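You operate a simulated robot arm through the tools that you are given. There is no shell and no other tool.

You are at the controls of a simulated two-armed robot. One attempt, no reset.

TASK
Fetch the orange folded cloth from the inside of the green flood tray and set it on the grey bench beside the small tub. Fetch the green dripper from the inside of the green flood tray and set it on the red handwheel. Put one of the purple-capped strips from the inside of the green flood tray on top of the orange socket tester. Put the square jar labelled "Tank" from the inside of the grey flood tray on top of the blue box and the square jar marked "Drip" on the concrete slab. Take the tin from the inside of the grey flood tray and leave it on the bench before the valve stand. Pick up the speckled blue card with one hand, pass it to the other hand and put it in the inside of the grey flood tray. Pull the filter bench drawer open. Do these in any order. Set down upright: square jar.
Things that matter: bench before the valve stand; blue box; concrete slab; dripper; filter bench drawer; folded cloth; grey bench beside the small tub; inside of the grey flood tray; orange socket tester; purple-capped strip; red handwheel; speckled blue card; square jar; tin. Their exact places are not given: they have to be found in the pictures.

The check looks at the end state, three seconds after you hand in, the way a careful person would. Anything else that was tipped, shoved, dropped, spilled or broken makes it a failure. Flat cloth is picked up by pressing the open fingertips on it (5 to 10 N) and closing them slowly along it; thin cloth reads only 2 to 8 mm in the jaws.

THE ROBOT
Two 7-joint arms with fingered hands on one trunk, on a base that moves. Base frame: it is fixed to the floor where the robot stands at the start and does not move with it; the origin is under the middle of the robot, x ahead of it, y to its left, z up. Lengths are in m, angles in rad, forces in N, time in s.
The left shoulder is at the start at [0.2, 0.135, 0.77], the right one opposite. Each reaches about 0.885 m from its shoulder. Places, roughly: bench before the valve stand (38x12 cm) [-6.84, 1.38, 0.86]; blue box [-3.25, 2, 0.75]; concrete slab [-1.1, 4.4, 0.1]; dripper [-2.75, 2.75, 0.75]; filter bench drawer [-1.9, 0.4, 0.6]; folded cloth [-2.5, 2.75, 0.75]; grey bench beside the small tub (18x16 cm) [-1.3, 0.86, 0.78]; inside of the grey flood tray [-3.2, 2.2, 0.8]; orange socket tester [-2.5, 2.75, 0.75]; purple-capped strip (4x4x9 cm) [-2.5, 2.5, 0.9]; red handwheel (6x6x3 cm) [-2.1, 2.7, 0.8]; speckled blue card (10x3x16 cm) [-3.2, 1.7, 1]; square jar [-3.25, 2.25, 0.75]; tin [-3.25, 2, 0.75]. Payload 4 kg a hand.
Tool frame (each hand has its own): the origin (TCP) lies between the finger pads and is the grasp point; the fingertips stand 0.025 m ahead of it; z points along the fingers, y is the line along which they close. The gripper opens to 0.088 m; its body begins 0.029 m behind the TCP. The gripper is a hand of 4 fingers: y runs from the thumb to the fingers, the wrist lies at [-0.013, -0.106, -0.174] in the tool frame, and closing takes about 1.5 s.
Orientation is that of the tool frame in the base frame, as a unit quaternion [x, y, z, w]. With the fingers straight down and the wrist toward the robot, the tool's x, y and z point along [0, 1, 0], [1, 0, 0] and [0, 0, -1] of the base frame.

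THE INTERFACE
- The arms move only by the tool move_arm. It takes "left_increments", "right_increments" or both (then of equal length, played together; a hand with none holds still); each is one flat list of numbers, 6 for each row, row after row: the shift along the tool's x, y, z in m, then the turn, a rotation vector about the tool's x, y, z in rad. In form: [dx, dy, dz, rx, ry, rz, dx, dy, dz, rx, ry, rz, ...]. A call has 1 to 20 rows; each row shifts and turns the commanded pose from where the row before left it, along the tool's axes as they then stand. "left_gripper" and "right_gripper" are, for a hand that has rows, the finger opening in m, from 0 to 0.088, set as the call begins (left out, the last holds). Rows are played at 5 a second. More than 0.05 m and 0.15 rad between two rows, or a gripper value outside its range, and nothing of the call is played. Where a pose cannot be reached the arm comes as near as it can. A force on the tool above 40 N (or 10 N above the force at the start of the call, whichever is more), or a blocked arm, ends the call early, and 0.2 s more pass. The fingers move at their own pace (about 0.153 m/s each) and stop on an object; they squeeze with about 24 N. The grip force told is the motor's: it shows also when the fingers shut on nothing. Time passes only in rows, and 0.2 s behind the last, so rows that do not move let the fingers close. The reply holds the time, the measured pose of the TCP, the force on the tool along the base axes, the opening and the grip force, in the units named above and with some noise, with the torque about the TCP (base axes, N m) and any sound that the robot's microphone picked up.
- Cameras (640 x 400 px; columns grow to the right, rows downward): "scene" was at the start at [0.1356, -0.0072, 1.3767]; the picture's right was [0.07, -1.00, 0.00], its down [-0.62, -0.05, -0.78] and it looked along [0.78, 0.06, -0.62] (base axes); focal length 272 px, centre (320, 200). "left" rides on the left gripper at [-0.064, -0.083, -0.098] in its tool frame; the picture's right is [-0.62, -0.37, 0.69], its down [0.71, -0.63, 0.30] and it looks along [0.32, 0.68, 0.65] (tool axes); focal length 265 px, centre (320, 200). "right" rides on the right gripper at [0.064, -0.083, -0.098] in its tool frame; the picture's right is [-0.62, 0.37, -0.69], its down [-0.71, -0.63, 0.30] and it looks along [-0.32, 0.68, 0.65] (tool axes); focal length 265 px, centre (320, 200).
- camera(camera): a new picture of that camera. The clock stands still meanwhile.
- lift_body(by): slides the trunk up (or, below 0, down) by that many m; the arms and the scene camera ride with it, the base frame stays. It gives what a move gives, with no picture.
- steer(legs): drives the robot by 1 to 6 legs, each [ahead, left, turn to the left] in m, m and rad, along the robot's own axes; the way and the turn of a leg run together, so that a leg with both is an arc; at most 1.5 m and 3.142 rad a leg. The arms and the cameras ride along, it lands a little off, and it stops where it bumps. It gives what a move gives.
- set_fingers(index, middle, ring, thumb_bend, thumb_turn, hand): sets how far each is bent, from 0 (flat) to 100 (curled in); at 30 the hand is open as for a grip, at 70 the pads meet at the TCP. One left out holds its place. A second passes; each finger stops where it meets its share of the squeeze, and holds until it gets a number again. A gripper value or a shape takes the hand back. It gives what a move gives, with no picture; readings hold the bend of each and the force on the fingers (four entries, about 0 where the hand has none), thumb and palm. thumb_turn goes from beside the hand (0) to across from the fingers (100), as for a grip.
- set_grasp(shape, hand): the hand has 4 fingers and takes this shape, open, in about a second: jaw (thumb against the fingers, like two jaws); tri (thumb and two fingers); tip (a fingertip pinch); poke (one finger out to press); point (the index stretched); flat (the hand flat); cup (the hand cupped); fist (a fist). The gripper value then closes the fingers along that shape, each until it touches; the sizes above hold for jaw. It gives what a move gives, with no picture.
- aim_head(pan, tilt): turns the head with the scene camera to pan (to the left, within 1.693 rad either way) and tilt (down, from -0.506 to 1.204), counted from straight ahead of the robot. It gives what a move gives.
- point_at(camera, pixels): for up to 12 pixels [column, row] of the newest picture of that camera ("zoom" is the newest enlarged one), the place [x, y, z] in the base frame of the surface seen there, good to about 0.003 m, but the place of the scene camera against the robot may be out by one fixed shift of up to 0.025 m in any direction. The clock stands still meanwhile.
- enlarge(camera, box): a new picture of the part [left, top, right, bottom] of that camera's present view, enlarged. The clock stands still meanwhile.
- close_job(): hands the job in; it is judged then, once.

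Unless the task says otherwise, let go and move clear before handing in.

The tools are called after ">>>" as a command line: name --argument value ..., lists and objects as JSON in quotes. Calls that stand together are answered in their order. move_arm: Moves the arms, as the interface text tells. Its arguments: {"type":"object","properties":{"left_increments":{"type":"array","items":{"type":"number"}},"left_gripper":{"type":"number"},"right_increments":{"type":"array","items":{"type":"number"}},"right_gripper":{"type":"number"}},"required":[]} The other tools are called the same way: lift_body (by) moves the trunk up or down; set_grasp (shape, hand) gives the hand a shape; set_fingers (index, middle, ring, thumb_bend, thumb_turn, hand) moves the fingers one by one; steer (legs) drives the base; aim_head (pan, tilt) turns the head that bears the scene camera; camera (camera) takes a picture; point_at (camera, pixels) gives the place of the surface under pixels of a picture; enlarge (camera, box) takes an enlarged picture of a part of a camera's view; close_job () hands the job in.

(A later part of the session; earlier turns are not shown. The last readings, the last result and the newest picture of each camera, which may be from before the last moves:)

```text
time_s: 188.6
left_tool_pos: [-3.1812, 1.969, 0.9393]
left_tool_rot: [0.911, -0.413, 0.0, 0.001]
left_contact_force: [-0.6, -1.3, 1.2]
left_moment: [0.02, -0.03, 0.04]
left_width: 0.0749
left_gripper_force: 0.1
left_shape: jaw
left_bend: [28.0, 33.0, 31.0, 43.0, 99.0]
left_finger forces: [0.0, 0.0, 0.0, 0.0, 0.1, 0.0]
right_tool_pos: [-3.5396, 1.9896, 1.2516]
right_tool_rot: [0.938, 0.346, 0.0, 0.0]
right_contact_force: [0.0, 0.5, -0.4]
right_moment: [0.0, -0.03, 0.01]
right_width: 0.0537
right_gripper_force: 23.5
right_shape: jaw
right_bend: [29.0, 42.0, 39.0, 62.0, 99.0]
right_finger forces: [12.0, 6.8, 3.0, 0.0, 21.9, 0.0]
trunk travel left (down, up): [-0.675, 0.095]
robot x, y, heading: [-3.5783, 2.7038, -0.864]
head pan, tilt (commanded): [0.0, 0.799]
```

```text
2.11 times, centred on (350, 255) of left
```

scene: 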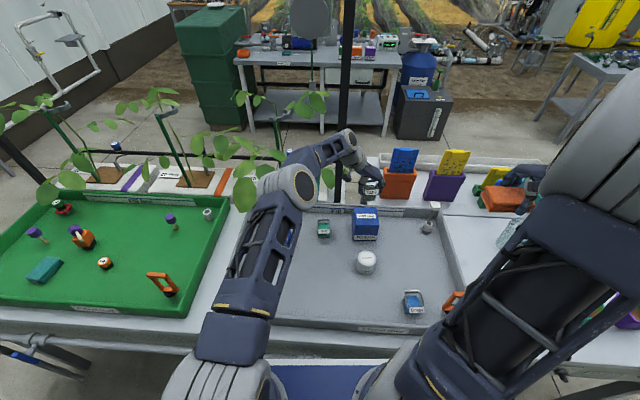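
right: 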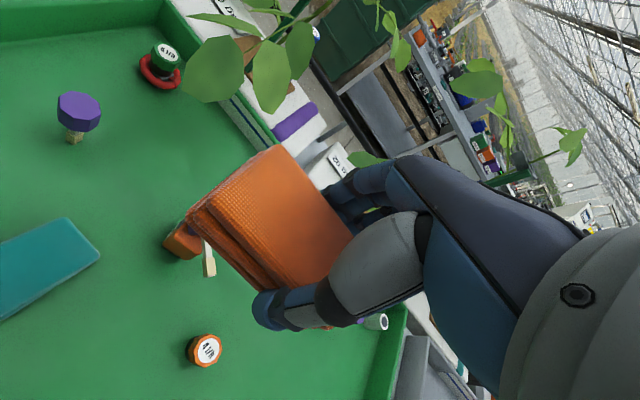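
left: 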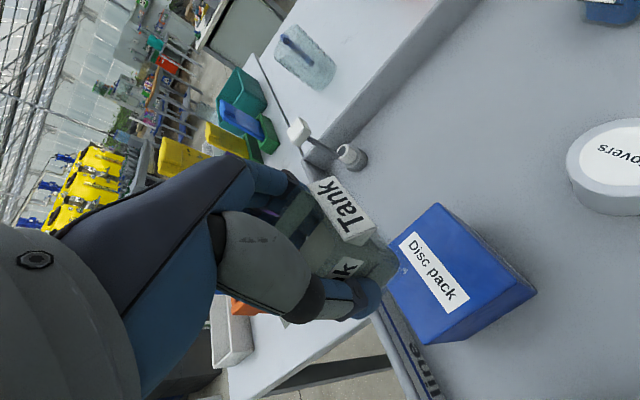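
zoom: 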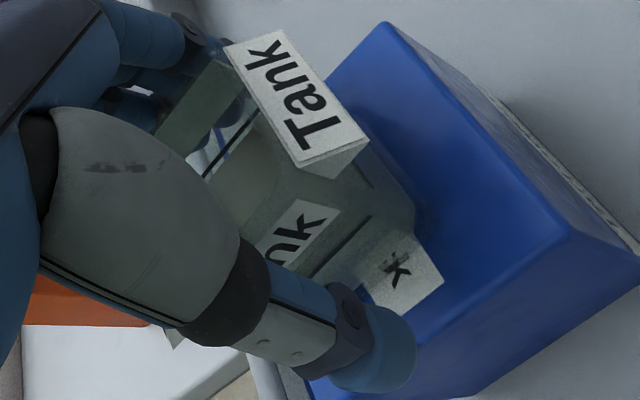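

The jar stands on the box, fingers clear. I rise straight up.

>>> move_arm --left_increments '[0, 0, -0.015, 0, 0, 0, 0, 0, -0.03, 0, 0, 0, 0, 0, -0.04, 0, 0, 0, 0, 0, -0.04, 0, 0, 0, 0, 0, -0.04, 0, 0, 0, 0, 0, 0, 0, 0, 0]'

>>> camera --camera "left"

>>> enlarge --camera "scene" --box '[310, 150, 430, 260]'

```text
time_s: 189.9
left_tool_pos: [-3.1823, 1.9683, 1.1045]
left_tool_rot: [0.911, -0.413, -0.001, -0.001]
left_contact_force: [1.0, 0.0, -0.2]
left_moment: [-0.03, 0.01, -0.01]
left_width: 0.0747
left_gripper_force: 0.1
left_shape: jaw
left_bend: [28.0, 33.0, 31.0, 43.0, 99.0]
left_finger forces: [0.1, 0.0, 0.0, 0.0, 0.1, 0.0]
right_tool_pos: [-3.5406, 1.99, 1.2524]
right_tool_rot: [0.938, 0.347, 0.0, 0.0]
right_contact_force: [0.6, 0.0, -0.8]
right_moment: [-0.01, 0.01, -0.01]
right_width: 0.0539
right_gripper_force: 24.4
right_shape: jaw
right_bend: [29.0, 42.0, 39.0, 62.0, 99.0]
right_finger forces: [12.1, 6.9, 3.1, 0.0, 21.9, 0.1]
trunk travel left (down, up): [-0.675, 0.095]
robot x, y, heading: [-3.579, 2.703, -0.865]
head pan, tilt (commanded): [0.0, 0.799]
```

```text
taken
```

left: 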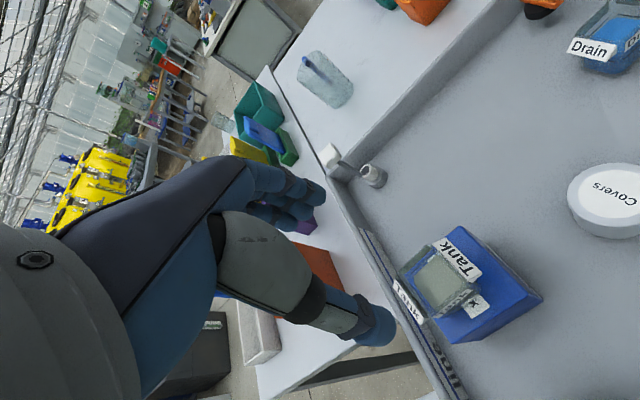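

```text
3.64 times, centred on (370, 205) of scene
```

zoom: 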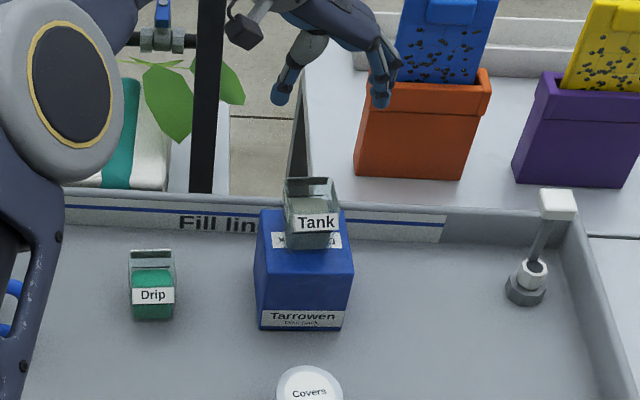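

The Tank jar stands upright on the blue box. Next I bring the left hand over the Drip jar.

>>> move_arm --left_increments '[-0.0036, -0.0403, 0, 0, 0, 0, -0.0036, -0.0403, 0, 0, 0, 0, -0.0036, -0.0403, 0, 0, 0, 0, -0.0036, -0.0403, 0, 0, 0, 0, 0, 0, 0.04, 0, 0, 0, 0, 0, 0.04, 0, 0, 0, 0, 0, 0, 0, 0, 0]' --left_gripper 0.088

>>> camera --camera "left"

>>> enlarge --camera "left" --box '[340, 200, 500, 330]'

```text
time_s: 191.6
left_tool_pos: [-3.0699, 2.0868, 1.0233]
left_tool_rot: [0.911, -0.413, 0.0, 0.0]
left_contact_force: [-0.2, 0.0, -0.2]
left_moment: [0.04, 0.0, 0.0]
left_width: 0.0879
left_gripper_force: 0.0
left_shape: jaw
left_bend: [30.0, 30.0, 30.0, 30.0, 98.0]
left_finger forces: [0.0, 0.1, 0.0, 0.0, 0.0, 0.1]
right_tool_pos: [-3.5399, 1.9895, 1.2529]
right_tool_rot: [0.938, 0.346, 0.0, 0.001]
right_contact_force: [0.1, 0.0, -0.4]
right_moment: [-0.02, 0.0, -0.03]
right_width: 0.0538
right_gripper_force: 24.1
right_shape: jaw
right_bend: [29.0, 42.0, 39.0, 62.0, 99.0]
right_finger forces: [12.1, 6.8, 2.9, 0.0, 22.0, 0.0]
trunk travel left (down, up): [-0.675, 0.095]
robot x, y, heading: [-3.5817, 2.7059, -0.868]
head pan, tilt (commanded): [0.0, 0.799]
```

```text
taken
```

left: 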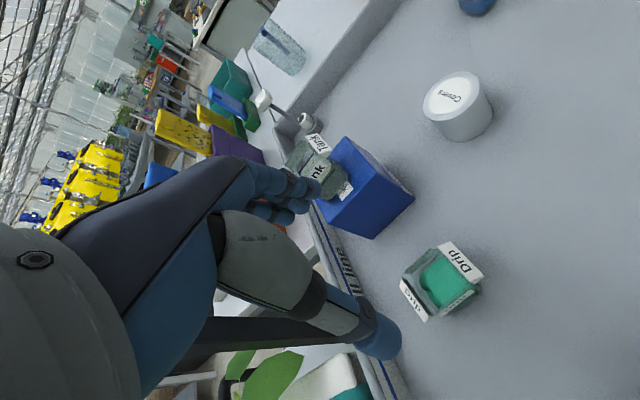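

```text
3.08 times, centred on (420, 265) of left
```

zoom: 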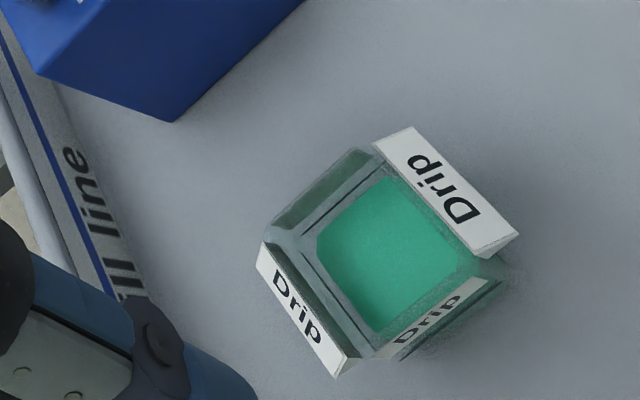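

I measure the Drip jar's rim corners and the neighbouring box edge.

>>> point_at --camera "zoom" --pixels '[[385, 146], [482, 245], [385, 355], [270, 240], [300, 222], [345, 345], [450, 190], [300, 320], [380, 250], [175, 118], [230, 90], [480, 285]]'

```text
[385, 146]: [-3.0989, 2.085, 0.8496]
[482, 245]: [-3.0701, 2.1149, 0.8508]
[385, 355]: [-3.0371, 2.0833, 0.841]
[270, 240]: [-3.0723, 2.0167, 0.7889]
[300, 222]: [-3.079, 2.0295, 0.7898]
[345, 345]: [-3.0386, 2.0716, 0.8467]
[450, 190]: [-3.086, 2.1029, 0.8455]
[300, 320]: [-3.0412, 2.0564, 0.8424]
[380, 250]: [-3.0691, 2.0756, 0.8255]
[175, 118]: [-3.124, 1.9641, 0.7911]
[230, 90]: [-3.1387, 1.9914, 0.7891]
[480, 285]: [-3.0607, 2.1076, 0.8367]
```

The Drip jar's centre is [-3.068, 2.0835], well clear of the box and jug handle. I correct and descend around it.

>>> move_arm --left_increments '[0.0038, 0.0007, 0.03, 0, 0, 0, 0, 0, 0.04, 0, 0, 0, 0, 0, 0.04, 0, 0, 0, 0, 0, 0.035, 0, 0, 0, 0, 0, 0.025, 0, 0, 0, 0, 0, 0.013, 0, 0, 0, 0, 0, 0, 0, 0, 0]'

>>> camera --camera "left"

```text
time_s: 193.2
left_tool_pos: [-3.068, 2.0827, 0.8404]
left_tool_rot: [0.91, -0.414, 0.0, 0.0]
left_contact_force: [0.2, -0.7, -0.2]
left_moment: [-0.01, -0.02, -0.01]
left_width: 0.0879
left_gripper_force: 0.1
left_shape: jaw
left_bend: [30.0, 30.0, 30.0, 30.0, 98.0]
left_finger forces: [0.0, 0.0, 0.0, 0.1, 0.1, 0.1]
right_tool_pos: [-3.5409, 1.9905, 1.2518]
right_tool_rot: [0.938, 0.346, 0.0, 0.0]
right_contact_force: [-0.5, -0.8, 0.3]
right_moment: [0.0, 0.0, -0.02]
right_width: 0.0538
right_gripper_force: 24.2
right_shape: jaw
right_bend: [29.0, 42.0, 39.0, 62.0, 99.0]
right_finger forces: [12.1, 6.7, 3.0, 0.0, 21.9, 0.1]
trunk travel left (down, up): [-0.675, 0.095]
robot x, y, heading: [-3.579, 2.7048, -0.863]
head pan, tilt (commanded): [0.0, 0.799]
```

```text
taken
```

left: 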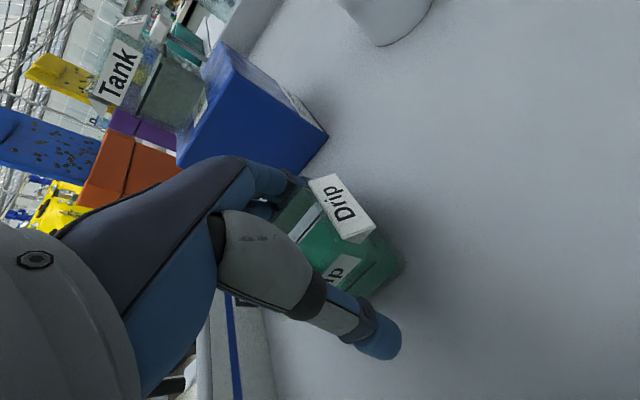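

The Drip jar is between the fingers. I close on it and lift.

>>> move_arm --left_increments '[0, 0, 0, 0, 0, 0, 0, 0, 0, 0, 0, 0, 0, 0, 0, 0, 0, 0, 0, 0, 0, 0, 0, 0, 0, 0, 0, 0, 0, 0, 0, 0, 0, 0, 0, 0]' --left_gripper 0.02

>>> move_arm --left_increments '[0, 0, -0.01, 0, 0, 0, 0, 0, -0.02, 0, 0, 0, 0, 0, -0.03, 0, 0, 0, 0, 0, -0.04, 0, 0, 0, 0, 0, -0.04, 0, 0, 0, 0, 0, -0.04, 0, 0, 0, 0, 0, -0.04, 0, 0, 0, 0, 0, 0, 0, 0, 0]'

>>> camera --camera "left"

>>> camera --camera "scene"

```text
time_s: 194.6
left_tool_pos: [-3.0674, 2.0838, 0.8412]
left_tool_rot: [0.911, -0.413, 0.0, 0.0]
left_contact_force: [0.3, -0.1, 0.3]
left_moment: [0.0, 0.03, 0.03]
left_width: 0.0442
left_gripper_force: 23.9
left_shape: jaw
left_bend: [74.0, 45.0, 42.0, 69.0, 100.0]
left_finger forces: [12.3, 6.8, 3.0, 0.1, 21.8, 0.1]
right_tool_pos: [-3.5412, 1.9895, 1.2517]
right_tool_rot: [0.938, 0.346, 0.0, 0.0]
right_contact_force: [-0.2, -0.7, -1.3]
right_moment: [0.02, -0.04, 0.02]
right_width: 0.0541
right_gripper_force: 23.9
right_shape: jaw
right_bend: [29.0, 42.0, 39.0, 62.0, 99.0]
right_finger forces: [12.1, 6.8, 3.0, 0.0, 21.9, 0.0]
trunk travel left (down, up): [-0.675, 0.095]
robot x, y, heading: [-3.5791, 2.7, -0.862]
head pan, tilt (commanded): [0.0, 0.799]
```

```text
time_s: 196.3
left_tool_pos: [-3.0684, 2.082, 1.0615]
left_tool_rot: [0.911, -0.413, -0.001, 0.0]
left_contact_force: [-0.1, -1.1, -0.8]
left_moment: [0.02, -0.02, 0.02]
left_width: 0.044
left_gripper_force: 24.2
left_shape: jaw
left_bend: [74.0, 45.0, 42.0, 69.0, 100.0]
left_finger forces: [12.3, 6.7, 3.0, 0.1, 21.8, 0.1]
right_tool_pos: [-3.5408, 1.9906, 1.2525]
right_tool_rot: [0.938, 0.346, 0.0, -0.001]
right_contact_force: [-0.1, 0.7, -0.8]
right_moment: [0.02, 0.0, -0.01]
right_width: 0.054
right_gripper_force: 24.4
right_shape: jaw
right_bend: [29.0, 42.0, 39.0, 62.0, 99.0]
right_finger forces: [12.0, 6.8, 3.0, 0.0, 21.9, 0.1]
trunk travel left (down, up): [-0.675, 0.095]
robot x, y, heading: [-3.579, 2.7033, -0.866]
head pan, tilt (commanded): [0.0, 0.799]
```

```text
taken
```

left: 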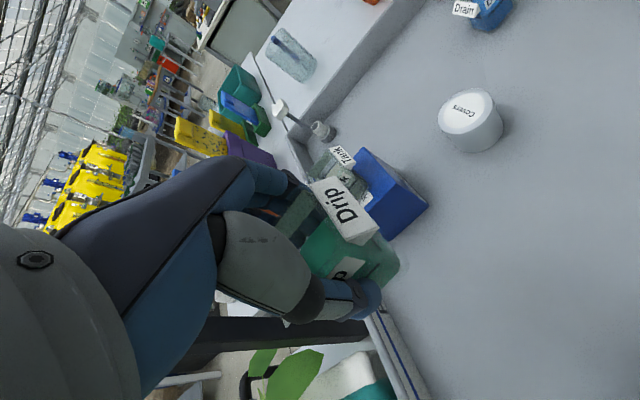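

```text
taken
```

scene: 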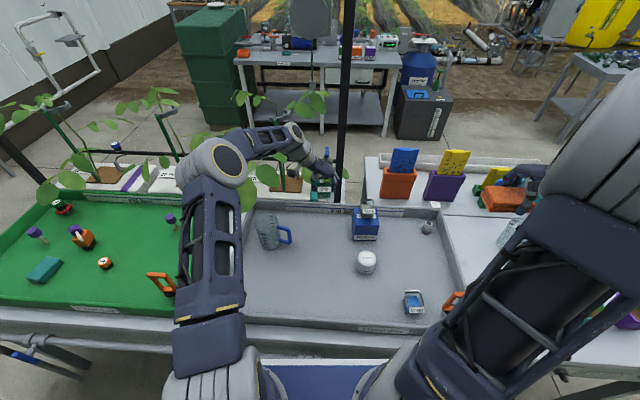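

Both objects are held. I draw both arms in closer to the body before driving back along the aisle.

>>> move_arm --left_increments '[-0.04, 0, 0, 0, 0, 0, -0.04, 0, 0, 0, 0, 0, -0.04, 0, 0, 0, 0, 0, -0.04, 0, 0, 0, 0, 0, -0.04, 0, 0, 0, 0, 0, -0.03, 0, 0, 0, 0, 0, 0, 0, 0, 0, 0, 0]' --right_increments '[0.03, -0.02, 0.01, 0, 0, 0, 0.03, -0.02, 0.02, 0, 0, 0, 0.03, 0, 0.02, 0, 0, 0, 0.03, 0, 0.02, 0, 0, 0, 0, 0, 0.02, 0, 0, 0, 0, 0, 0.02, 0, 0, 0, 0, 0, 0, 0, 0, 0]'

>>> steer --legs '[[0, 1.0, 0], [0, 1.0, 0]]'

>>> aim_head --pan 0.9 --tilt 0.7

>>> camera --camera "scene"

```text
time_s: 197.9
left_tool_pos: [-3.2204, 2.2555, 1.0602]
left_tool_rot: [0.911, -0.413, 0.0, 0.0]
left_contact_force: [-0.3, 0.4, -1.4]
left_moment: [-0.02, 0.01, 0.01]
left_width: 0.044
left_gripper_force: 24.4
left_shape: jaw
left_bend: [74.0, 45.0, 42.0, 69.0, 100.0]
left_finger forces: [12.3, 6.8, 3.0, 0.1, 21.8, 0.1]
right_tool_pos: [-3.4751, 2.0986, 1.1411]
right_tool_rot: [0.938, 0.345, 0.001, 0.0]
right_contact_force: [0.4, 0.0, -0.7]
right_moment: [-0.02, 0.0, -0.01]
right_width: 0.0539
right_gripper_force: 24.2
right_shape: jaw
right_bend: [29.0, 42.0, 39.0, 62.0, 99.0]
right_finger forces: [12.0, 6.8, 3.0, 0.0, 21.8, 0.1]
trunk travel left (down, up): [-0.675, 0.095]
robot x, y, heading: [-3.5791, 2.7045, -0.867]
head pan, tilt (commanded): [0.0, 0.799]
```

```text
time_s: 208.0
left_tool_pos: [-1.6907, 3.5812, 1.0607]
left_tool_rot: [0.913, -0.408, -0.001, -0.001]
left_contact_force: [0.3, 0.2, -0.7]
left_moment: [-0.02, 0.02, -0.01]
left_width: 0.0439
left_gripper_force: 24.7
left_shape: jaw
left_bend: [74.0, 45.0, 42.0, 69.0, 100.0]
left_finger forces: [12.3, 6.6, 3.0, 0.0, 21.8, 0.0]
right_tool_pos: [-1.9451, 3.4197, 1.142]
right_tool_rot: [0.937, 0.35, -0.001, 0.001]
right_contact_force: [0.5, -0.4, -0.8]
right_moment: [-0.01, -0.01, 0.01]
right_width: 0.0537
right_gripper_force: 24.2
right_shape: jaw
right_bend: [29.0, 42.0, 39.0, 62.0, 99.0]
right_finger forces: [11.9, 6.7, 3.0, 0.0, 21.8, 0.0]
trunk travel left (down, up): [-0.675, 0.095]
robot x, y, heading: [-2.0538, 4.0236, -0.85]
head pan, tilt (commanded): [0.0, 0.799]
```

```text
time_s: 209.2
left_tool_pos: [-1.6918, 3.5791, 1.0612]
left_tool_rot: [0.913, -0.408, -0.001, 0.0]
left_contact_force: [-0.9, 0.6, -1.5]
left_moment: [0.0, 0.02, 0.01]
left_width: 0.0439
left_gripper_force: 24.5
left_shape: jaw
left_bend: [74.0, 45.0, 42.0, 69.0, 100.0]
left_finger forces: [12.3, 6.6, 3.0, 0.0, 22.0, 0.0]
right_tool_pos: [-1.9446, 3.421, 1.1413]
right_tool_rot: [0.936, 0.351, 0.0, 0.0]
right_contact_force: [-0.5, 0.4, -0.2]
right_moment: [-0.01, 0.05, 0.02]
right_width: 0.0535
right_gripper_force: 23.9
right_shape: jaw
right_bend: [29.0, 42.0, 39.0, 62.0, 99.0]
right_finger forces: [12.0, 6.7, 3.1, 0.1, 21.8, 0.0]
trunk travel left (down, up): [-0.675, 0.095]
robot x, y, heading: [-2.0592, 4.0237, -0.855]
head pan, tilt (commanded): [0.901, 0.7]
```

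```text
taken
```

scene: 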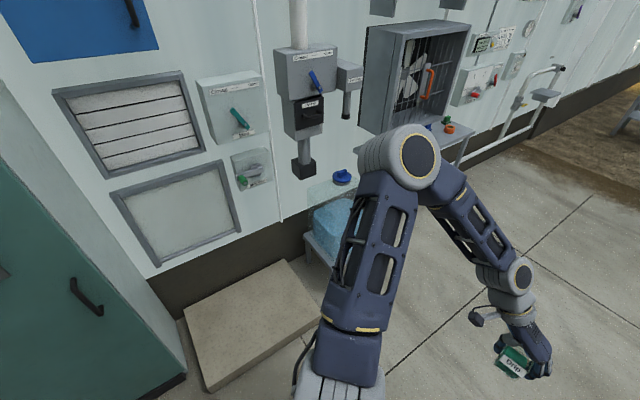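

The concrete slab lies at (250,320) between the green cabinet and the water stool. I measure its corners and the surrounding things.

>>> point_at --camera "scene" --pixels '[[284, 265], [190, 312], [208, 378], [312, 322], [250, 320], [320, 240], [345, 245], [150, 360], [330, 185], [175, 240], [300, 180], [600, 200]]'

```text
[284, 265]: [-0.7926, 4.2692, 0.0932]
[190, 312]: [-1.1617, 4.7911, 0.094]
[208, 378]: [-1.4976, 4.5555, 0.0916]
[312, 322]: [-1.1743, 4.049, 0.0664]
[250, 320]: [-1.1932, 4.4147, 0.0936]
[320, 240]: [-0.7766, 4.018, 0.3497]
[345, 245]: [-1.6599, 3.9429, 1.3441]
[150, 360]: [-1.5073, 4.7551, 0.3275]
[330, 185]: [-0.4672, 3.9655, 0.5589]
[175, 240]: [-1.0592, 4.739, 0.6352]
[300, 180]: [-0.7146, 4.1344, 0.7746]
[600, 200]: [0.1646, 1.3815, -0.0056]
```

The slab spans roughly 64 × 41 cm with its top at z ≈ 0.099. I turn left to face it and drive closer.

>>> steer --legs '[[0, 0, 1.565], [0.2, -0.22, 0]]'

>>> aim_head --pan 0.0 --tilt 0.9

>>> camera --camera "scene"

```text
time_s: 215.0
left_tool_pos: [-1.3202, 4.3563, 1.0609]
left_tool_rot: [0.934, 0.357, 0.0, 0.001]
left_contact_force: [0.5, 1.0, -1.4]
left_moment: [0.0, 0.0, 0.0]
left_width: 0.044
left_gripper_force: 24.1
left_shape: jaw
left_bend: [74.0, 45.0, 42.0, 69.0, 100.0]
left_finger forces: [12.3, 6.7, 3.0, 0.0, 21.9, 0.0]
right_tool_pos: [-1.1598, 4.1034, 1.142]
right_tool_rot: [0.413, 0.911, 0.0, 0.0]
right_contact_force: [0.1, 0.4, -0.3]
right_moment: [-0.02, 0.01, 0.04]
right_width: 0.0535
right_gripper_force: 24.4
right_shape: jaw
right_bend: [74.0, 42.0, 39.0, 62.0, 99.0]
right_finger forces: [12.0, 6.7, 3.0, 0.0, 21.7, 0.0]
trunk travel left (down, up): [-0.675, 0.095]
robot x, y, heading: [-1.7632, 3.9863, 0.721]
head pan, tilt (commanded): [0.901, 0.7]
```

```text
time_s: 216.2
left_tool_pos: [-1.3197, 4.356, 1.0601]
left_tool_rot: [0.934, 0.357, 0.0, -0.001]
left_contact_force: [-0.2, 0.5, -0.8]
left_moment: [0.01, 0.0, 0.01]
left_width: 0.044
left_gripper_force: 24.0
left_shape: jaw
left_bend: [74.0, 45.0, 42.0, 69.0, 100.0]
left_finger forces: [12.2, 6.6, 3.0, 0.1, 21.9, 0.1]
right_tool_pos: [-1.1597, 4.1015, 1.1414]
right_tool_rot: [0.413, 0.911, 0.001, -0.001]
right_contact_force: [0.2, 0.8, -0.6]
right_moment: [0.01, 0.0, 0.02]
right_width: 0.0536
right_gripper_force: 23.6
right_shape: jaw
right_bend: [74.0, 42.0, 39.0, 62.0, 99.0]
right_finger forces: [11.9, 6.7, 3.0, 0.0, 21.5, 0.1]
trunk travel left (down, up): [-0.675, 0.095]
robot x, y, heading: [-1.7609, 3.9918, 0.72]
head pan, tilt (commanded): [0.0, 0.901]
```

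```text
taken
```

scene: 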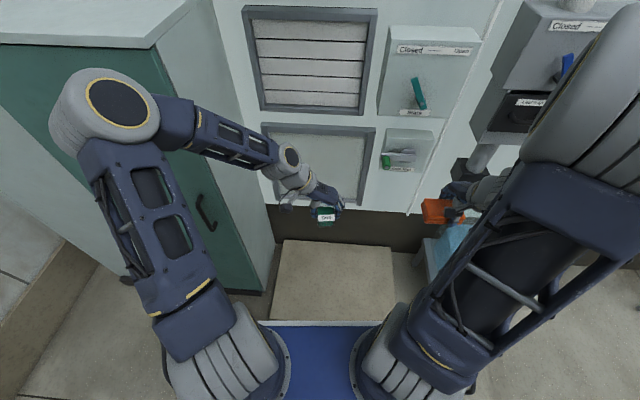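

The slab is ahead at (330,290); the left elbow at (110,105) is near the green cabinet. I measure distances before lowering.

>>> point_at --camera "scene" --pixels '[[70, 100], [110, 85], [185, 110], [250, 140], [100, 60], [160, 60], [200, 210], [245, 288], [290, 255], [385, 255], [330, 300], [440, 215]]'

```text
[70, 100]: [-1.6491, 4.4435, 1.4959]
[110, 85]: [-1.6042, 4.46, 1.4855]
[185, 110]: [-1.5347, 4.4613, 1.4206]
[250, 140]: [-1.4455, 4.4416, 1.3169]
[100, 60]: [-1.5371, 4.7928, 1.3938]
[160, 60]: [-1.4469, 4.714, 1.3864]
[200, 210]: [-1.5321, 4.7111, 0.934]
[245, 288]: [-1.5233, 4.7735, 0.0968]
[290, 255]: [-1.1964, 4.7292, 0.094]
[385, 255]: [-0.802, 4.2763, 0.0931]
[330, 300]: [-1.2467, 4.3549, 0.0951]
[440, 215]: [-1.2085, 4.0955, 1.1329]
```

The elbow has 20 cm clearance to the cabinet and the slab spans f 0.45–0.91 m ahead. I lower the trunk by 0.6 m and look again.

>>> move_arm --right_increments '[0.025, -0.03, 0, 0, 0, 0, 0.025, -0.03, 0, 0, 0, 0, 0, 0, 0, 0, 0, 0]'

>>> lift_body --by -0.6

>>> camera --camera "left"

>>> camera --camera "scene"

```text
time_s: 217.0
left_tool_pos: [-1.3212, 4.3562, 1.0607]
left_tool_rot: [0.934, 0.358, 0.0, -0.001]
left_contact_force: [0.1, 0.0, -1.4]
left_moment: [-0.01, -0.01, 0.01]
left_width: 0.0439
left_gripper_force: 23.8
left_shape: jaw
left_bend: [74.0, 45.0, 42.0, 69.0, 100.0]
left_finger forces: [12.3, 6.6, 3.0, 0.0, 21.9, 0.1]
right_tool_pos: [-1.206, 4.1011, 1.1522]
right_tool_rot: [0.412, 0.911, -0.001, 0.0]
right_contact_force: [0.2, -0.3, -0.1]
right_moment: [-0.01, -0.01, 0.01]
right_width: 0.0534
right_gripper_force: 24.0
right_shape: jaw
right_bend: [74.0, 42.0, 39.0, 62.0, 99.0]
right_finger forces: [12.0, 6.8, 3.0, 0.0, 21.7, 0.0]
right hand out of reach, approached as far as the arm can: row 2
trunk travel left (down, up): [-0.675, 0.095]
robot x, y, heading: [-1.7641, 3.99, 0.72]
head pan, tilt (commanded): [0.0, 0.901]
```

```text
refused: -0.6 is not a number from -0.4 to 0.4
```

```text
taken
```

left: 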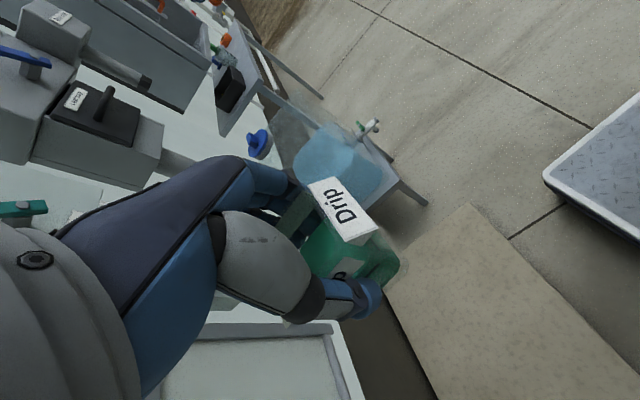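

```text
taken
```

scene: 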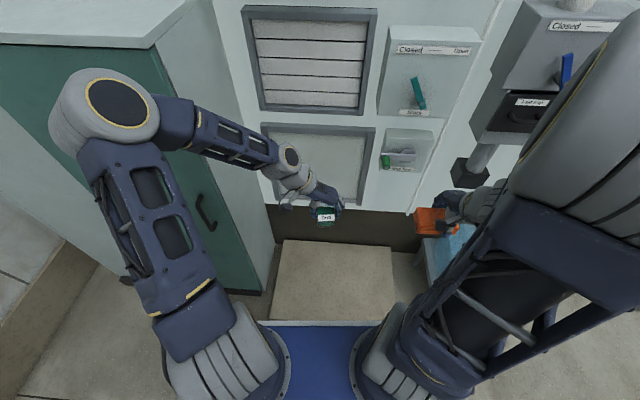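

The lift is limited to 0.4 m per call, so I lower in two steps.

>>> lift_body --by -0.35

>>> camera --camera "scene"

```text
time_s: 220.5
left_tool_pos: [-1.3206, 4.3566, 0.7102]
left_tool_rot: [0.934, 0.358, 0.0, 0.0]
left_contact_force: [-0.5, -0.5, -1.5]
left_moment: [-0.01, -0.01, 0.01]
left_width: 0.0439
left_gripper_force: 24.4
left_shape: jaw
left_bend: [74.0, 45.0, 42.0, 69.0, 100.0]
left_finger forces: [12.3, 6.6, 3.0, 0.1, 21.9, 0.0]
right_tool_pos: [-1.2063, 4.1012, 0.8028]
right_tool_rot: [0.413, 0.911, 0.0, -0.001]
right_contact_force: [-0.1, -0.1, -0.5]
right_moment: [0.02, -0.03, 0.02]
right_width: 0.0535
right_gripper_force: 24.0
right_shape: jaw
right_bend: [74.0, 42.0, 39.0, 62.0, 99.0]
right_finger forces: [12.0, 6.7, 3.0, 0.1, 21.5, 0.0]
trunk travel left (down, up): [-0.325, 0.445]
robot x, y, heading: [-1.764, 3.9842, 0.715]
head pan, tilt (commanded): [0.0, 0.901]
```

```text
taken
```

scene: 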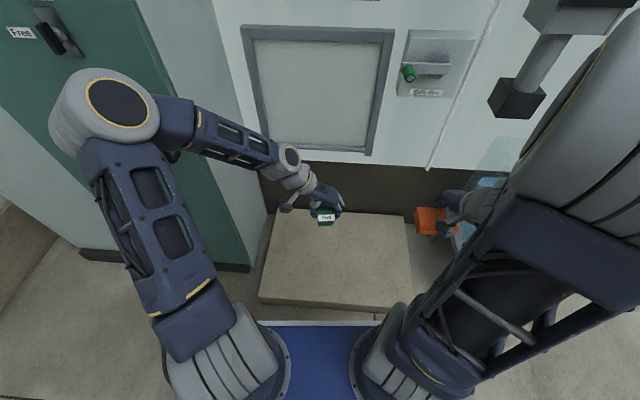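

I check how close the cloth is to the blue water tank on its stool before lowering more.

>>> point_at --camera "scene" --pixels '[[465, 235], [455, 245], [485, 182], [430, 232], [445, 238], [465, 300], [300, 240], [400, 240], [300, 290], [390, 290]]'

>>> enlarge --camera "scene" --box '[390, 150, 530, 260]'

```text
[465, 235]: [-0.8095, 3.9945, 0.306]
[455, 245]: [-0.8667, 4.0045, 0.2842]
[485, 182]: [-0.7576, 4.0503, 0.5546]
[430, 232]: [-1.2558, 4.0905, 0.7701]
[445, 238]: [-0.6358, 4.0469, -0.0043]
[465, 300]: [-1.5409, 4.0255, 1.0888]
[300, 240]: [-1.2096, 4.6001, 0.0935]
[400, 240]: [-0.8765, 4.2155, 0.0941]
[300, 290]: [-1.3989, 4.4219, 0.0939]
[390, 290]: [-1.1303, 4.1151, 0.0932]
```

```text
3.64 times, centred on (460, 205) of scene
```

zoom: 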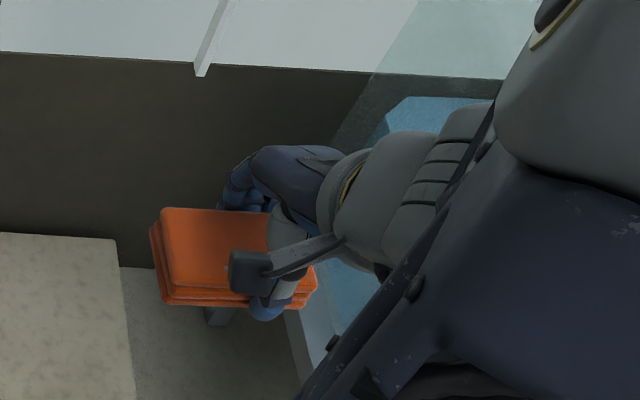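

The stool is 0.3 m away from the cloth, so it is safe. I lower another 0.27 m, then extend the left hand down over the slab.

>>> lift_body --by -0.27

>>> move_arm --left_increments '[0.03, 0, 0, 0, 0, 0, 0.03, 0, 0.02, 0, 0, 0, 0.02, 0, 0.04, 0, 0, 0, 0, 0, 0.04, 0, 0, 0, 0, 0, 0.04, 0, 0, 0, 0, 0, 0.04, 0, 0, 0, 0, 0, 0, 0, 0, 0]'

>>> camera --camera "left"

>>> camera --camera "scene"

```text
time_s: 223.2
left_tool_pos: [-1.3208, 4.3559, 0.4409]
left_tool_rot: [0.934, 0.358, 0.001, 0.0]
left_contact_force: [-0.6, 0.5, -1.7]
left_moment: [-0.02, 0.02, 0.03]
left_width: 0.0441
left_gripper_force: 24.4
left_shape: jaw
left_bend: [74.0, 45.0, 42.0, 69.0, 100.0]
left_finger forces: [12.3, 6.5, 2.9, 0.1, 21.9, 0.0]
right_tool_pos: [-1.2055, 4.101, 0.5322]
right_tool_rot: [0.413, 0.911, -0.001, -0.001]
right_contact_force: [1.1, -0.2, -0.9]
right_moment: [0.03, -0.01, 0.0]
right_width: 0.0534
right_gripper_force: 23.8
right_shape: jaw
right_bend: [74.0, 42.0, 39.0, 62.0, 99.0]
right_finger forces: [12.0, 6.7, 3.0, 0.0, 21.7, 0.1]
trunk travel left (down, up): [-0.055, 0.715]
robot x, y, heading: [-1.7659, 3.9856, 0.722]
head pan, tilt (commanded): [0.0, 0.901]
```

```text
time_s: 224.8
left_tool_pos: [-1.2616, 4.4111, 0.261]
left_tool_rot: [0.934, 0.357, 0.0, -0.001]
left_contact_force: [-0.1, 0.4, -1.3]
left_moment: [0.01, -0.01, 0.0]
left_width: 0.0435
left_gripper_force: 23.6
left_shape: jaw
left_bend: [74.0, 45.0, 42.0, 69.0, 100.0]
left_finger forces: [12.4, 6.5, 3.0, 0.0, 21.9, 0.0]
right_tool_pos: [-1.2058, 4.1013, 0.5329]
right_tool_rot: [0.413, 0.911, -0.001, 0.0]
right_contact_force: [-0.3, -1.2, -0.2]
right_moment: [0.04, 0.01, 0.01]
right_width: 0.0536
right_gripper_force: 24.2
right_shape: jaw
right_bend: [74.0, 42.0, 39.0, 62.0, 99.0]
right_finger forces: [12.1, 6.8, 2.9, 0.0, 21.6, 0.0]
trunk travel left (down, up): [-0.055, 0.715]
robot x, y, heading: [-1.7635, 3.9905, 0.718]
head pan, tilt (commanded): [0.0, 0.901]
```

```text
taken
```

left: 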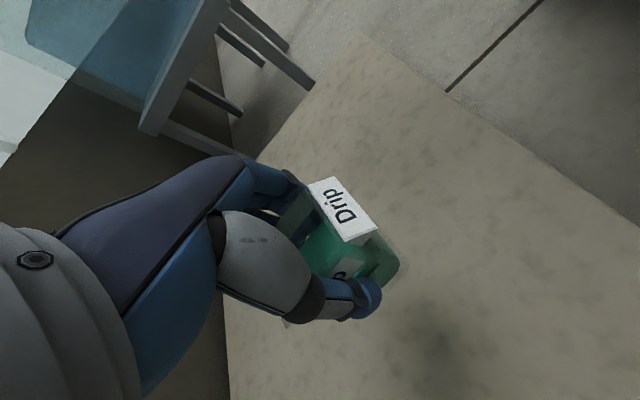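

```text
taken
```

scene: 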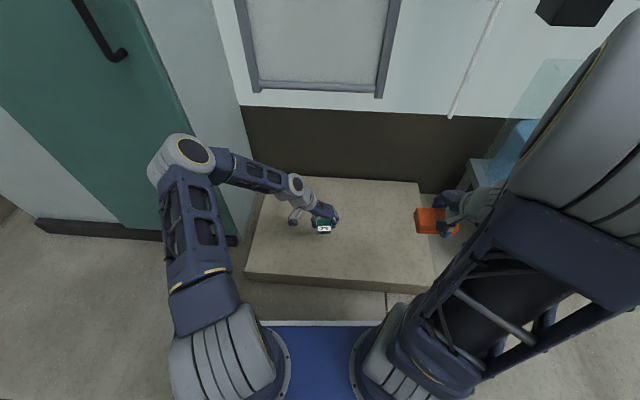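

The jar is over the slab. I measure the slab height below it with the left camera.

>>> point_at --camera "left" --pixels '[[430, 340], [480, 300], [400, 360], [500, 230]]'

>>> move_arm --left_increments '[0, 0, 0.04, 0, 0, 0, 0, 0, 0.035, 0, 0, 0, 0, 0, 0.02, 0, 0, 0, 0, 0, 0, 0, 0, 0]'

```text
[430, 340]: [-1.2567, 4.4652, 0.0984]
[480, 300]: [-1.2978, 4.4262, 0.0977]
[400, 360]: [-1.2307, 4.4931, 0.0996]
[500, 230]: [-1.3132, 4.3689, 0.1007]
```

```text
time_s: 225.8
left_tool_pos: [-1.2612, 4.4111, 0.1651]
left_tool_rot: [0.934, 0.358, 0.0, 0.0]
left_contact_force: [0.5, -0.7, -2.0]
left_moment: [0.01, -0.03, -0.02]
left_width: 0.0441
left_gripper_force: 24.6
left_shape: jaw
left_bend: [74.0, 45.0, 42.0, 69.0, 100.0]
left_finger forces: [12.2, 6.6, 3.0, 0.1, 21.8, 0.0]
right_tool_pos: [-1.2062, 4.1014, 0.5324]
right_tool_rot: [0.413, 0.911, -0.001, 0.0]
right_contact_force: [0.2, -0.2, 0.0]
right_moment: [0.01, -0.01, -0.01]
right_width: 0.0535
right_gripper_force: 23.9
right_shape: jaw
right_bend: [74.0, 42.0, 39.0, 62.0, 99.0]
right_finger forces: [12.0, 6.7, 2.9, 0.0, 21.8, 0.0]
trunk travel left (down, up): [-0.055, 0.715]
robot x, y, heading: [-1.7666, 3.9936, 0.722]
head pan, tilt (commanded): [0.0, 0.901]
```

The slab is at z 0.099, so contact is expected at TCP ≈ 0.152. I go down in small steps.

>>> move_arm --left_increments '[0, 0, 0.009, 0, 0, 0, 0, 0, 0, 0, 0, 0]'

>>> move_arm --left_increments '[0, 0, 0.003, 0, 0, 0, 0, 0, 0, 0, 0, 0]'

>>> move_arm --left_increments '[0, 0, 0.002, 0, 0, 0, 0, 0, 0, 0, 0, 0]'

```text
time_s: 226.4
left_tool_pos: [-1.2625, 4.41, 0.1571]
left_tool_rot: [0.934, 0.358, 0.0, 0.001]
left_contact_force: [0.3, 0.3, -0.5]
left_moment: [0.02, 0.0, 0.0]
left_width: 0.0439
left_gripper_force: 24.0
left_shape: jaw
left_bend: [74.0, 45.0, 42.0, 69.0, 100.0]
left_finger forces: [12.3, 6.5, 3.0, 0.1, 21.8, 0.0]
right_tool_pos: [-1.2064, 4.1005, 0.5321]
right_tool_rot: [0.413, 0.911, -0.002, 0.0]
right_contact_force: [0.0, 0.3, -0.2]
right_moment: [-0.03, 0.0, 0.03]
right_width: 0.0534
right_gripper_force: 24.3
right_shape: jaw
right_bend: [74.0, 42.0, 39.0, 62.0, 99.0]
right_finger forces: [12.0, 6.6, 2.9, 0.0, 21.7, 0.0]
trunk travel left (down, up): [-0.055, 0.715]
robot x, y, heading: [-1.7596, 3.9879, 0.72]
head pan, tilt (commanded): [0.0, 0.901]
```

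```text
time_s: 227.0
left_tool_pos: [-1.2613, 4.4093, 0.1537]
left_tool_rot: [0.934, 0.358, 0.001, -0.001]
left_contact_force: [0.0, -0.8, -0.9]
left_moment: [0.01, -0.01, -0.02]
left_width: 0.0441
left_gripper_force: 23.9
left_shape: jaw
left_bend: [74.0, 45.0, 42.0, 69.0, 100.0]
left_finger forces: [12.3, 6.6, 3.0, 0.1, 21.9, 0.0]
right_tool_pos: [-1.2063, 4.1009, 0.533]
right_tool_rot: [0.413, 0.911, 0.0, -0.001]
right_contact_force: [-0.1, -0.1, -0.8]
right_moment: [0.01, 0.01, 0.01]
right_width: 0.0535
right_gripper_force: 24.0
right_shape: jaw
right_bend: [74.0, 42.0, 39.0, 62.0, 99.0]
right_finger forces: [12.0, 6.7, 2.9, 0.0, 21.7, 0.0]
trunk travel left (down, up): [-0.055, 0.715]
robot x, y, heading: [-1.7638, 3.9913, 0.717]
head pan, tilt (commanded): [0.0, 0.901]
```

```text
time_s: 227.6
left_tool_pos: [-1.2625, 4.4083, 0.1523]
left_tool_rot: [0.934, 0.357, 0.0, 0.0]
left_contact_force: [1.0, -0.5, -1.4]
left_moment: [0.0, 0.03, 0.03]
left_width: 0.0436
left_gripper_force: 24.3
left_shape: jaw
left_bend: [74.0, 45.0, 42.0, 69.0, 100.0]
left_finger forces: [12.3, 6.6, 3.0, 0.0, 21.8, 0.0]
right_tool_pos: [-1.2058, 4.1005, 0.5323]
right_tool_rot: [0.413, 0.911, 0.0, -0.001]
right_contact_force: [-0.2, 0.1, 0.0]
right_moment: [0.02, 0.02, -0.02]
right_width: 0.0537
right_gripper_force: 24.3
right_shape: jaw
right_bend: [74.0, 42.0, 39.0, 62.0, 99.0]
right_finger forces: [11.9, 6.7, 3.0, 0.1, 21.7, 0.0]
trunk travel left (down, up): [-0.055, 0.715]
robot x, y, heading: [-1.7615, 3.9896, 0.716]
head pan, tilt (commanded): [0.0, 0.901]
```

>>> move_arm --left_increments '[0, 0, 0.002, 0, 0, 0, 0, 0, 0, 0, 0, 0]'

>>> move_arm --left_increments '[0, 0, 0.0015, 0, 0, 0, 0, 0, 0, 0, 0, 0]'

```text
time_s: 228.2
left_tool_pos: [-1.2609, 4.4092, 0.1509]
left_tool_rot: [0.934, 0.357, -0.001, 0.0]
left_contact_force: [-1.2, -1.1, 7.1]
left_moment: [-0.01, 0.0, -0.01]
left_width: 0.0438
left_gripper_force: 24.2
left_shape: jaw
left_bend: [74.0, 45.0, 42.0, 69.0, 100.0]
left_finger forces: [12.6, 6.9, 3.1, 0.0, 23.1, 0.0]
right_tool_pos: [-1.2048, 4.1009, 0.5323]
right_tool_rot: [0.413, 0.911, -0.001, -0.001]
right_contact_force: [-0.5, 0.5, -0.4]
right_moment: [0.01, 0.01, 0.04]
right_width: 0.0537
right_gripper_force: 24.4
right_shape: jaw
right_bend: [74.0, 42.0, 39.0, 62.0, 99.0]
right_finger forces: [11.9, 6.6, 3.0, 0.0, 21.7, 0.0]
trunk travel left (down, up): [-0.055, 0.715]
robot x, y, heading: [-1.7598, 3.9912, 0.719]
head pan, tilt (commanded): [0.0, 0.901]
```

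```text
time_s: 228.8
left_tool_pos: [-1.2608, 4.4094, 0.1498]
left_tool_rot: [0.934, 0.358, 0.002, 0.0]
left_contact_force: [-3.3, -0.4, 20.8]
left_moment: [0.06, 0.0, -0.07]
left_width: 0.0443
left_gripper_force: 23.7
left_shape: jaw
left_bend: [74.0, 45.0, 42.0, 69.0, 99.0]
left_finger forces: [13.1, 7.4, 3.3, 0.0, 25.8, 0.1]
right_tool_pos: [-1.206, 4.1016, 0.5327]
right_tool_rot: [0.413, 0.911, 0.0, 0.0]
right_contact_force: [-0.1, -0.5, -0.9]
right_moment: [0.0, -0.01, 0.0]
right_width: 0.0532
right_gripper_force: 24.0
right_shape: jaw
right_bend: [74.0, 42.0, 39.0, 62.0, 99.0]
right_finger forces: [12.1, 6.7, 3.1, 0.1, 21.7, 0.0]
trunk travel left (down, up): [-0.055, 0.715]
robot x, y, heading: [-1.766, 3.99, 0.719]
head pan, tilt (commanded): [0.0, 0.901]
```

The jar stands on the slab (20 N pressed). I ease up 1.5 mm, open, and rise.

>>> move_arm --left_increments '[0, 0, -0.0015, 0, 0, 0, 0, 0, 0, 0, 0, 0]'

>>> move_arm --left_increments '[0, 0, 0, 0, 0, 0, 0, 0, 0, 0, 0, 0, 0, 0, 0, 0, 0, 0, 0, 0, 0, 0, 0, 0, 0, 0, -0.015, 0, 0, 0, 0, 0, -0.03, 0, 0, 0, 0, 0, -0.04, 0, 0, 0, 0, 0, -0.04, 0, 0, 0, 0, 0, -0.04, 0, 0, 0]' --left_gripper 0.08

>>> camera --camera "left"

>>> camera --camera "scene"

```text
time_s: 229.4
left_tool_pos: [-1.2614, 4.4092, 0.1495]
left_tool_rot: [0.934, 0.357, 0.0, 0.0]
left_contact_force: [-0.6, 0.2, 14.4]
left_moment: [0.05, -0.01, -0.08]
left_width: 0.0443
left_gripper_force: 23.6
left_shape: jaw
left_bend: [74.0, 45.0, 42.0, 69.0, 99.0]
left_finger forces: [13.6, 7.8, 3.7, 0.0, 24.8, 0.0]
right_tool_pos: [-1.2068, 4.1024, 0.532]
right_tool_rot: [0.413, 0.911, -0.001, 0.0]
right_contact_force: [-0.9, -0.3, -0.6]
right_moment: [-0.02, -0.04, -0.01]
right_width: 0.0534
right_gripper_force: 24.0
right_shape: jaw
right_bend: [74.0, 42.0, 39.0, 62.0, 99.0]
right_finger forces: [11.9, 6.7, 3.0, 0.0, 21.8, 0.0]
trunk travel left (down, up): [-0.055, 0.715]
robot x, y, heading: [-1.7675, 3.9909, 0.721]
head pan, tilt (commanded): [0.0, 0.901]
```

```text
time_s: 231.4
left_tool_pos: [-1.2618, 4.4098, 0.3169]
left_tool_rot: [0.934, 0.358, -0.001, 0.001]
left_contact_force: [-0.1, 0.0, -0.8]
left_moment: [0.01, -0.03, 0.02]
left_width: 0.0799
left_gripper_force: 0.1
left_shape: jaw
left_bend: [31.0, 32.0, 30.0, 32.0, 98.0]
left_finger forces: [0.0, 0.1, 0.0, 0.1, 0.0, 0.1]
right_tool_pos: [-1.2073, 4.1015, 0.5326]
right_tool_rot: [0.413, 0.911, 0.0, 0.0]
right_contact_force: [0.5, -0.5, 0.4]
right_moment: [0.02, 0.0, 0.02]
right_width: 0.0535
right_gripper_force: 23.5
right_shape: jaw
right_bend: [74.0, 42.0, 39.0, 62.0, 99.0]
right_finger forces: [11.9, 6.7, 3.0, 0.0, 21.7, 0.0]
trunk travel left (down, up): [-0.055, 0.715]
robot x, y, heading: [-1.7617, 3.989, 0.717]
head pan, tilt (commanded): [0.0, 0.901]
```

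```text
taken
```

left: 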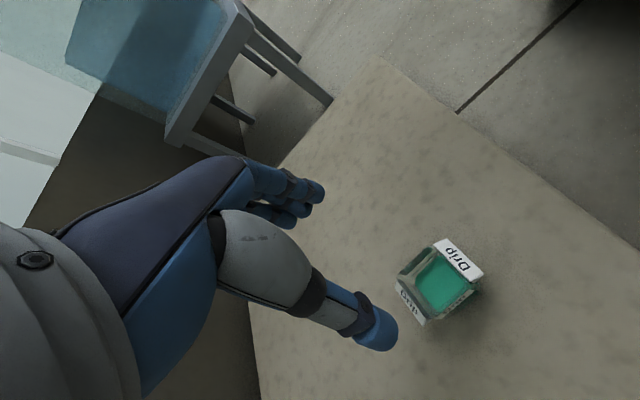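

```text
taken
```

scene: 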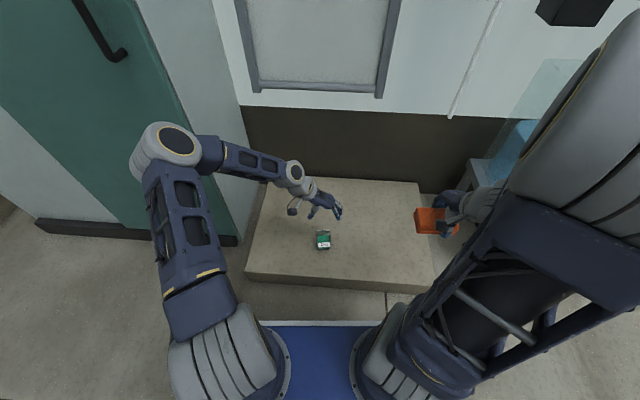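

The Drip jar stands upright on the slab. I pull the left hand back, raise the trunk, back off and turn toward the lane for the filter bench.

>>> move_arm --left_increments '[0, 0, -0.04, 0, 0, 0, 0, 0, -0.04, 0, 0, 0, -0.03, 0, -0.04, 0, 0, 0, -0.04, 0, 0, 0, 0, 0, -0.04, 0, 0, 0, 0, 0]'

>>> lift_body --by 0.4

>>> lift_body --by 0.15

>>> steer --legs '[[-0.2, 0, 0], [0, 0, -1.57], [1.2, 0, 0]]'

>>> aim_head --pan -0.6 --tilt 0.55

>>> camera --camera "scene"

```text
time_s: 232.6
left_tool_pos: [-1.3449, 4.3358, 0.435]
left_tool_rot: [0.934, 0.357, 0.0, -0.001]
left_contact_force: [-0.2, -0.1, -0.6]
left_moment: [0.0, 0.0, 0.0]
left_width: 0.0797
left_gripper_force: 0.1
left_shape: jaw
left_bend: [31.0, 32.0, 30.0, 32.0, 98.0]
left_finger forces: [0.1, 0.0, 0.1, 0.1, 0.0, 0.0]
right_tool_pos: [-1.2058, 4.1013, 0.5329]
right_tool_rot: [0.413, 0.911, 0.0, -0.001]
right_contact_force: [0.8, 0.2, -0.4]
right_moment: [0.0, -0.01, -0.01]
right_width: 0.0535
right_gripper_force: 23.8
right_shape: jaw
right_bend: [74.0, 42.0, 39.0, 62.0, 99.0]
right_finger forces: [12.0, 6.7, 3.0, 0.1, 21.6, 0.0]
trunk travel left (down, up): [-0.055, 0.715]
robot x, y, heading: [-1.7625, 3.9898, 0.716]
head pan, tilt (commanded): [0.0, 0.901]
```

```text
time_s: 236.4
left_tool_pos: [-1.3431, 4.3362, 0.8354]
left_tool_rot: [0.934, 0.357, 0.0, 0.0]
left_contact_force: [-0.1, 0.4, 1.0]
left_moment: [0.0, -0.01, 0.02]
left_width: 0.0798
left_gripper_force: 0.1
left_shape: jaw
left_bend: [31.0, 32.0, 30.0, 32.0, 98.0]
left_finger forces: [0.0, 0.0, 0.0, 0.0, 0.0, 0.1]
right_tool_pos: [-1.2066, 4.1011, 0.933]
right_tool_rot: [0.413, 0.911, -0.001, 0.0]
right_contact_force: [0.1, 0.4, -0.3]
right_moment: [0.01, -0.01, 0.0]
right_width: 0.0538
right_gripper_force: 24.1
right_shape: jaw
right_bend: [74.0, 42.0, 39.0, 62.0, 99.0]
right_finger forces: [12.1, 6.7, 3.0, 0.1, 21.8, 0.0]
trunk travel left (down, up): [-0.455, 0.315]
robot x, y, heading: [-1.7633, 3.9882, 0.718]
head pan, tilt (commanded): [0.0, 0.901]
```

```text
time_s: 238.2
left_tool_pos: [-1.3429, 4.336, 0.9854]
left_tool_rot: [0.934, 0.358, 0.0, 0.0]
left_contact_force: [0.0, 0.5, -0.3]
left_moment: [0.03, -0.01, -0.02]
left_width: 0.0798
left_gripper_force: 0.1
left_shape: jaw
left_bend: [31.0, 32.0, 30.0, 32.0, 98.0]
left_finger forces: [0.1, 0.0, 0.0, 0.1, 0.0, 0.0]
right_tool_pos: [-1.2056, 4.1018, 1.0822]
right_tool_rot: [0.413, 0.911, -0.001, 0.0]
right_contact_force: [0.2, 0.4, 0.3]
right_moment: [0.03, 0.02, -0.01]
right_width: 0.0533
right_gripper_force: 24.4
right_shape: jaw
right_bend: [74.0, 42.0, 39.0, 62.0, 99.0]
right_finger forces: [12.0, 6.7, 2.9, 0.0, 21.7, 0.0]
trunk travel left (down, up): [-0.605, 0.165]
robot x, y, heading: [-1.7626, 3.9911, 0.72]
head pan, tilt (commanded): [0.0, 0.901]
```

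```text
time_s: 249.3
left_tool_pos: [-0.7561, 2.5367, 0.9858]
left_tool_rot: [0.915, -0.403, 0.0, 0.0]
left_contact_force: [0.2, -0.2, 0.4]
left_moment: [0.02, -0.03, 0.0]
left_width: 0.0799
left_gripper_force: 0.0
left_shape: jaw
left_bend: [31.0, 32.0, 30.0, 32.0, 98.0]
left_finger forces: [0.1, 0.1, 0.1, 0.1, 0.0, 0.1]
right_tool_pos: [-0.9899, 2.3966, 1.0832]
right_tool_rot: [0.934, 0.357, 0.0, -0.001]
right_contact_force: [-0.4, -0.5, -1.0]
right_moment: [0.01, 0.0, 0.0]
right_width: 0.0532
right_gripper_force: 24.0
right_shape: jaw
right_bend: [74.0, 42.0, 39.0, 62.0, 99.0]
right_finger forces: [11.9, 6.6, 3.0, 0.0, 21.4, 0.0]
trunk travel left (down, up): [-0.605, 0.165]
robot x, y, heading: [-1.107, 2.9513, -0.841]
head pan, tilt (commanded): [0.0, 0.901]
```

```text
time_s: 250.3
left_tool_pos: [-0.7569, 2.5364, 0.9853]
left_tool_rot: [0.915, -0.403, 0.0, 0.0]
left_contact_force: [0.2, 0.6, 0.3]
left_moment: [-0.01, 0.0, 0.01]
left_width: 0.0798
left_gripper_force: 0.1
left_shape: jaw
left_bend: [31.0, 32.0, 30.0, 32.0, 98.0]
left_finger forces: [0.0, 0.1, 0.0, 0.0, 0.0, 0.0]
right_tool_pos: [-0.9907, 2.3949, 1.0814]
right_tool_rot: [0.934, 0.357, -0.001, -0.001]
right_contact_force: [0.5, 0.1, -0.5]
right_moment: [0.0, 0.03, -0.02]
right_width: 0.0534
right_gripper_force: 24.2
right_shape: jaw
right_bend: [74.0, 42.0, 39.0, 62.0, 99.0]
right_finger forces: [11.9, 6.5, 3.0, 0.0, 21.4, 0.0]
trunk travel left (down, up): [-0.605, 0.165]
robot x, y, heading: [-1.11, 2.9501, -0.841]
head pan, tilt (commanded): [-0.6, 0.55]
```

```text
taken
```

scene: 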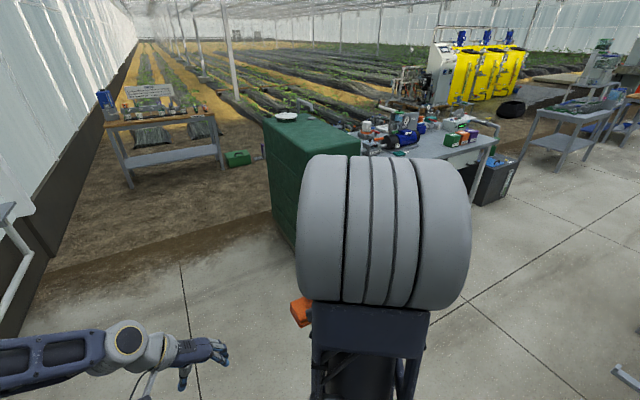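

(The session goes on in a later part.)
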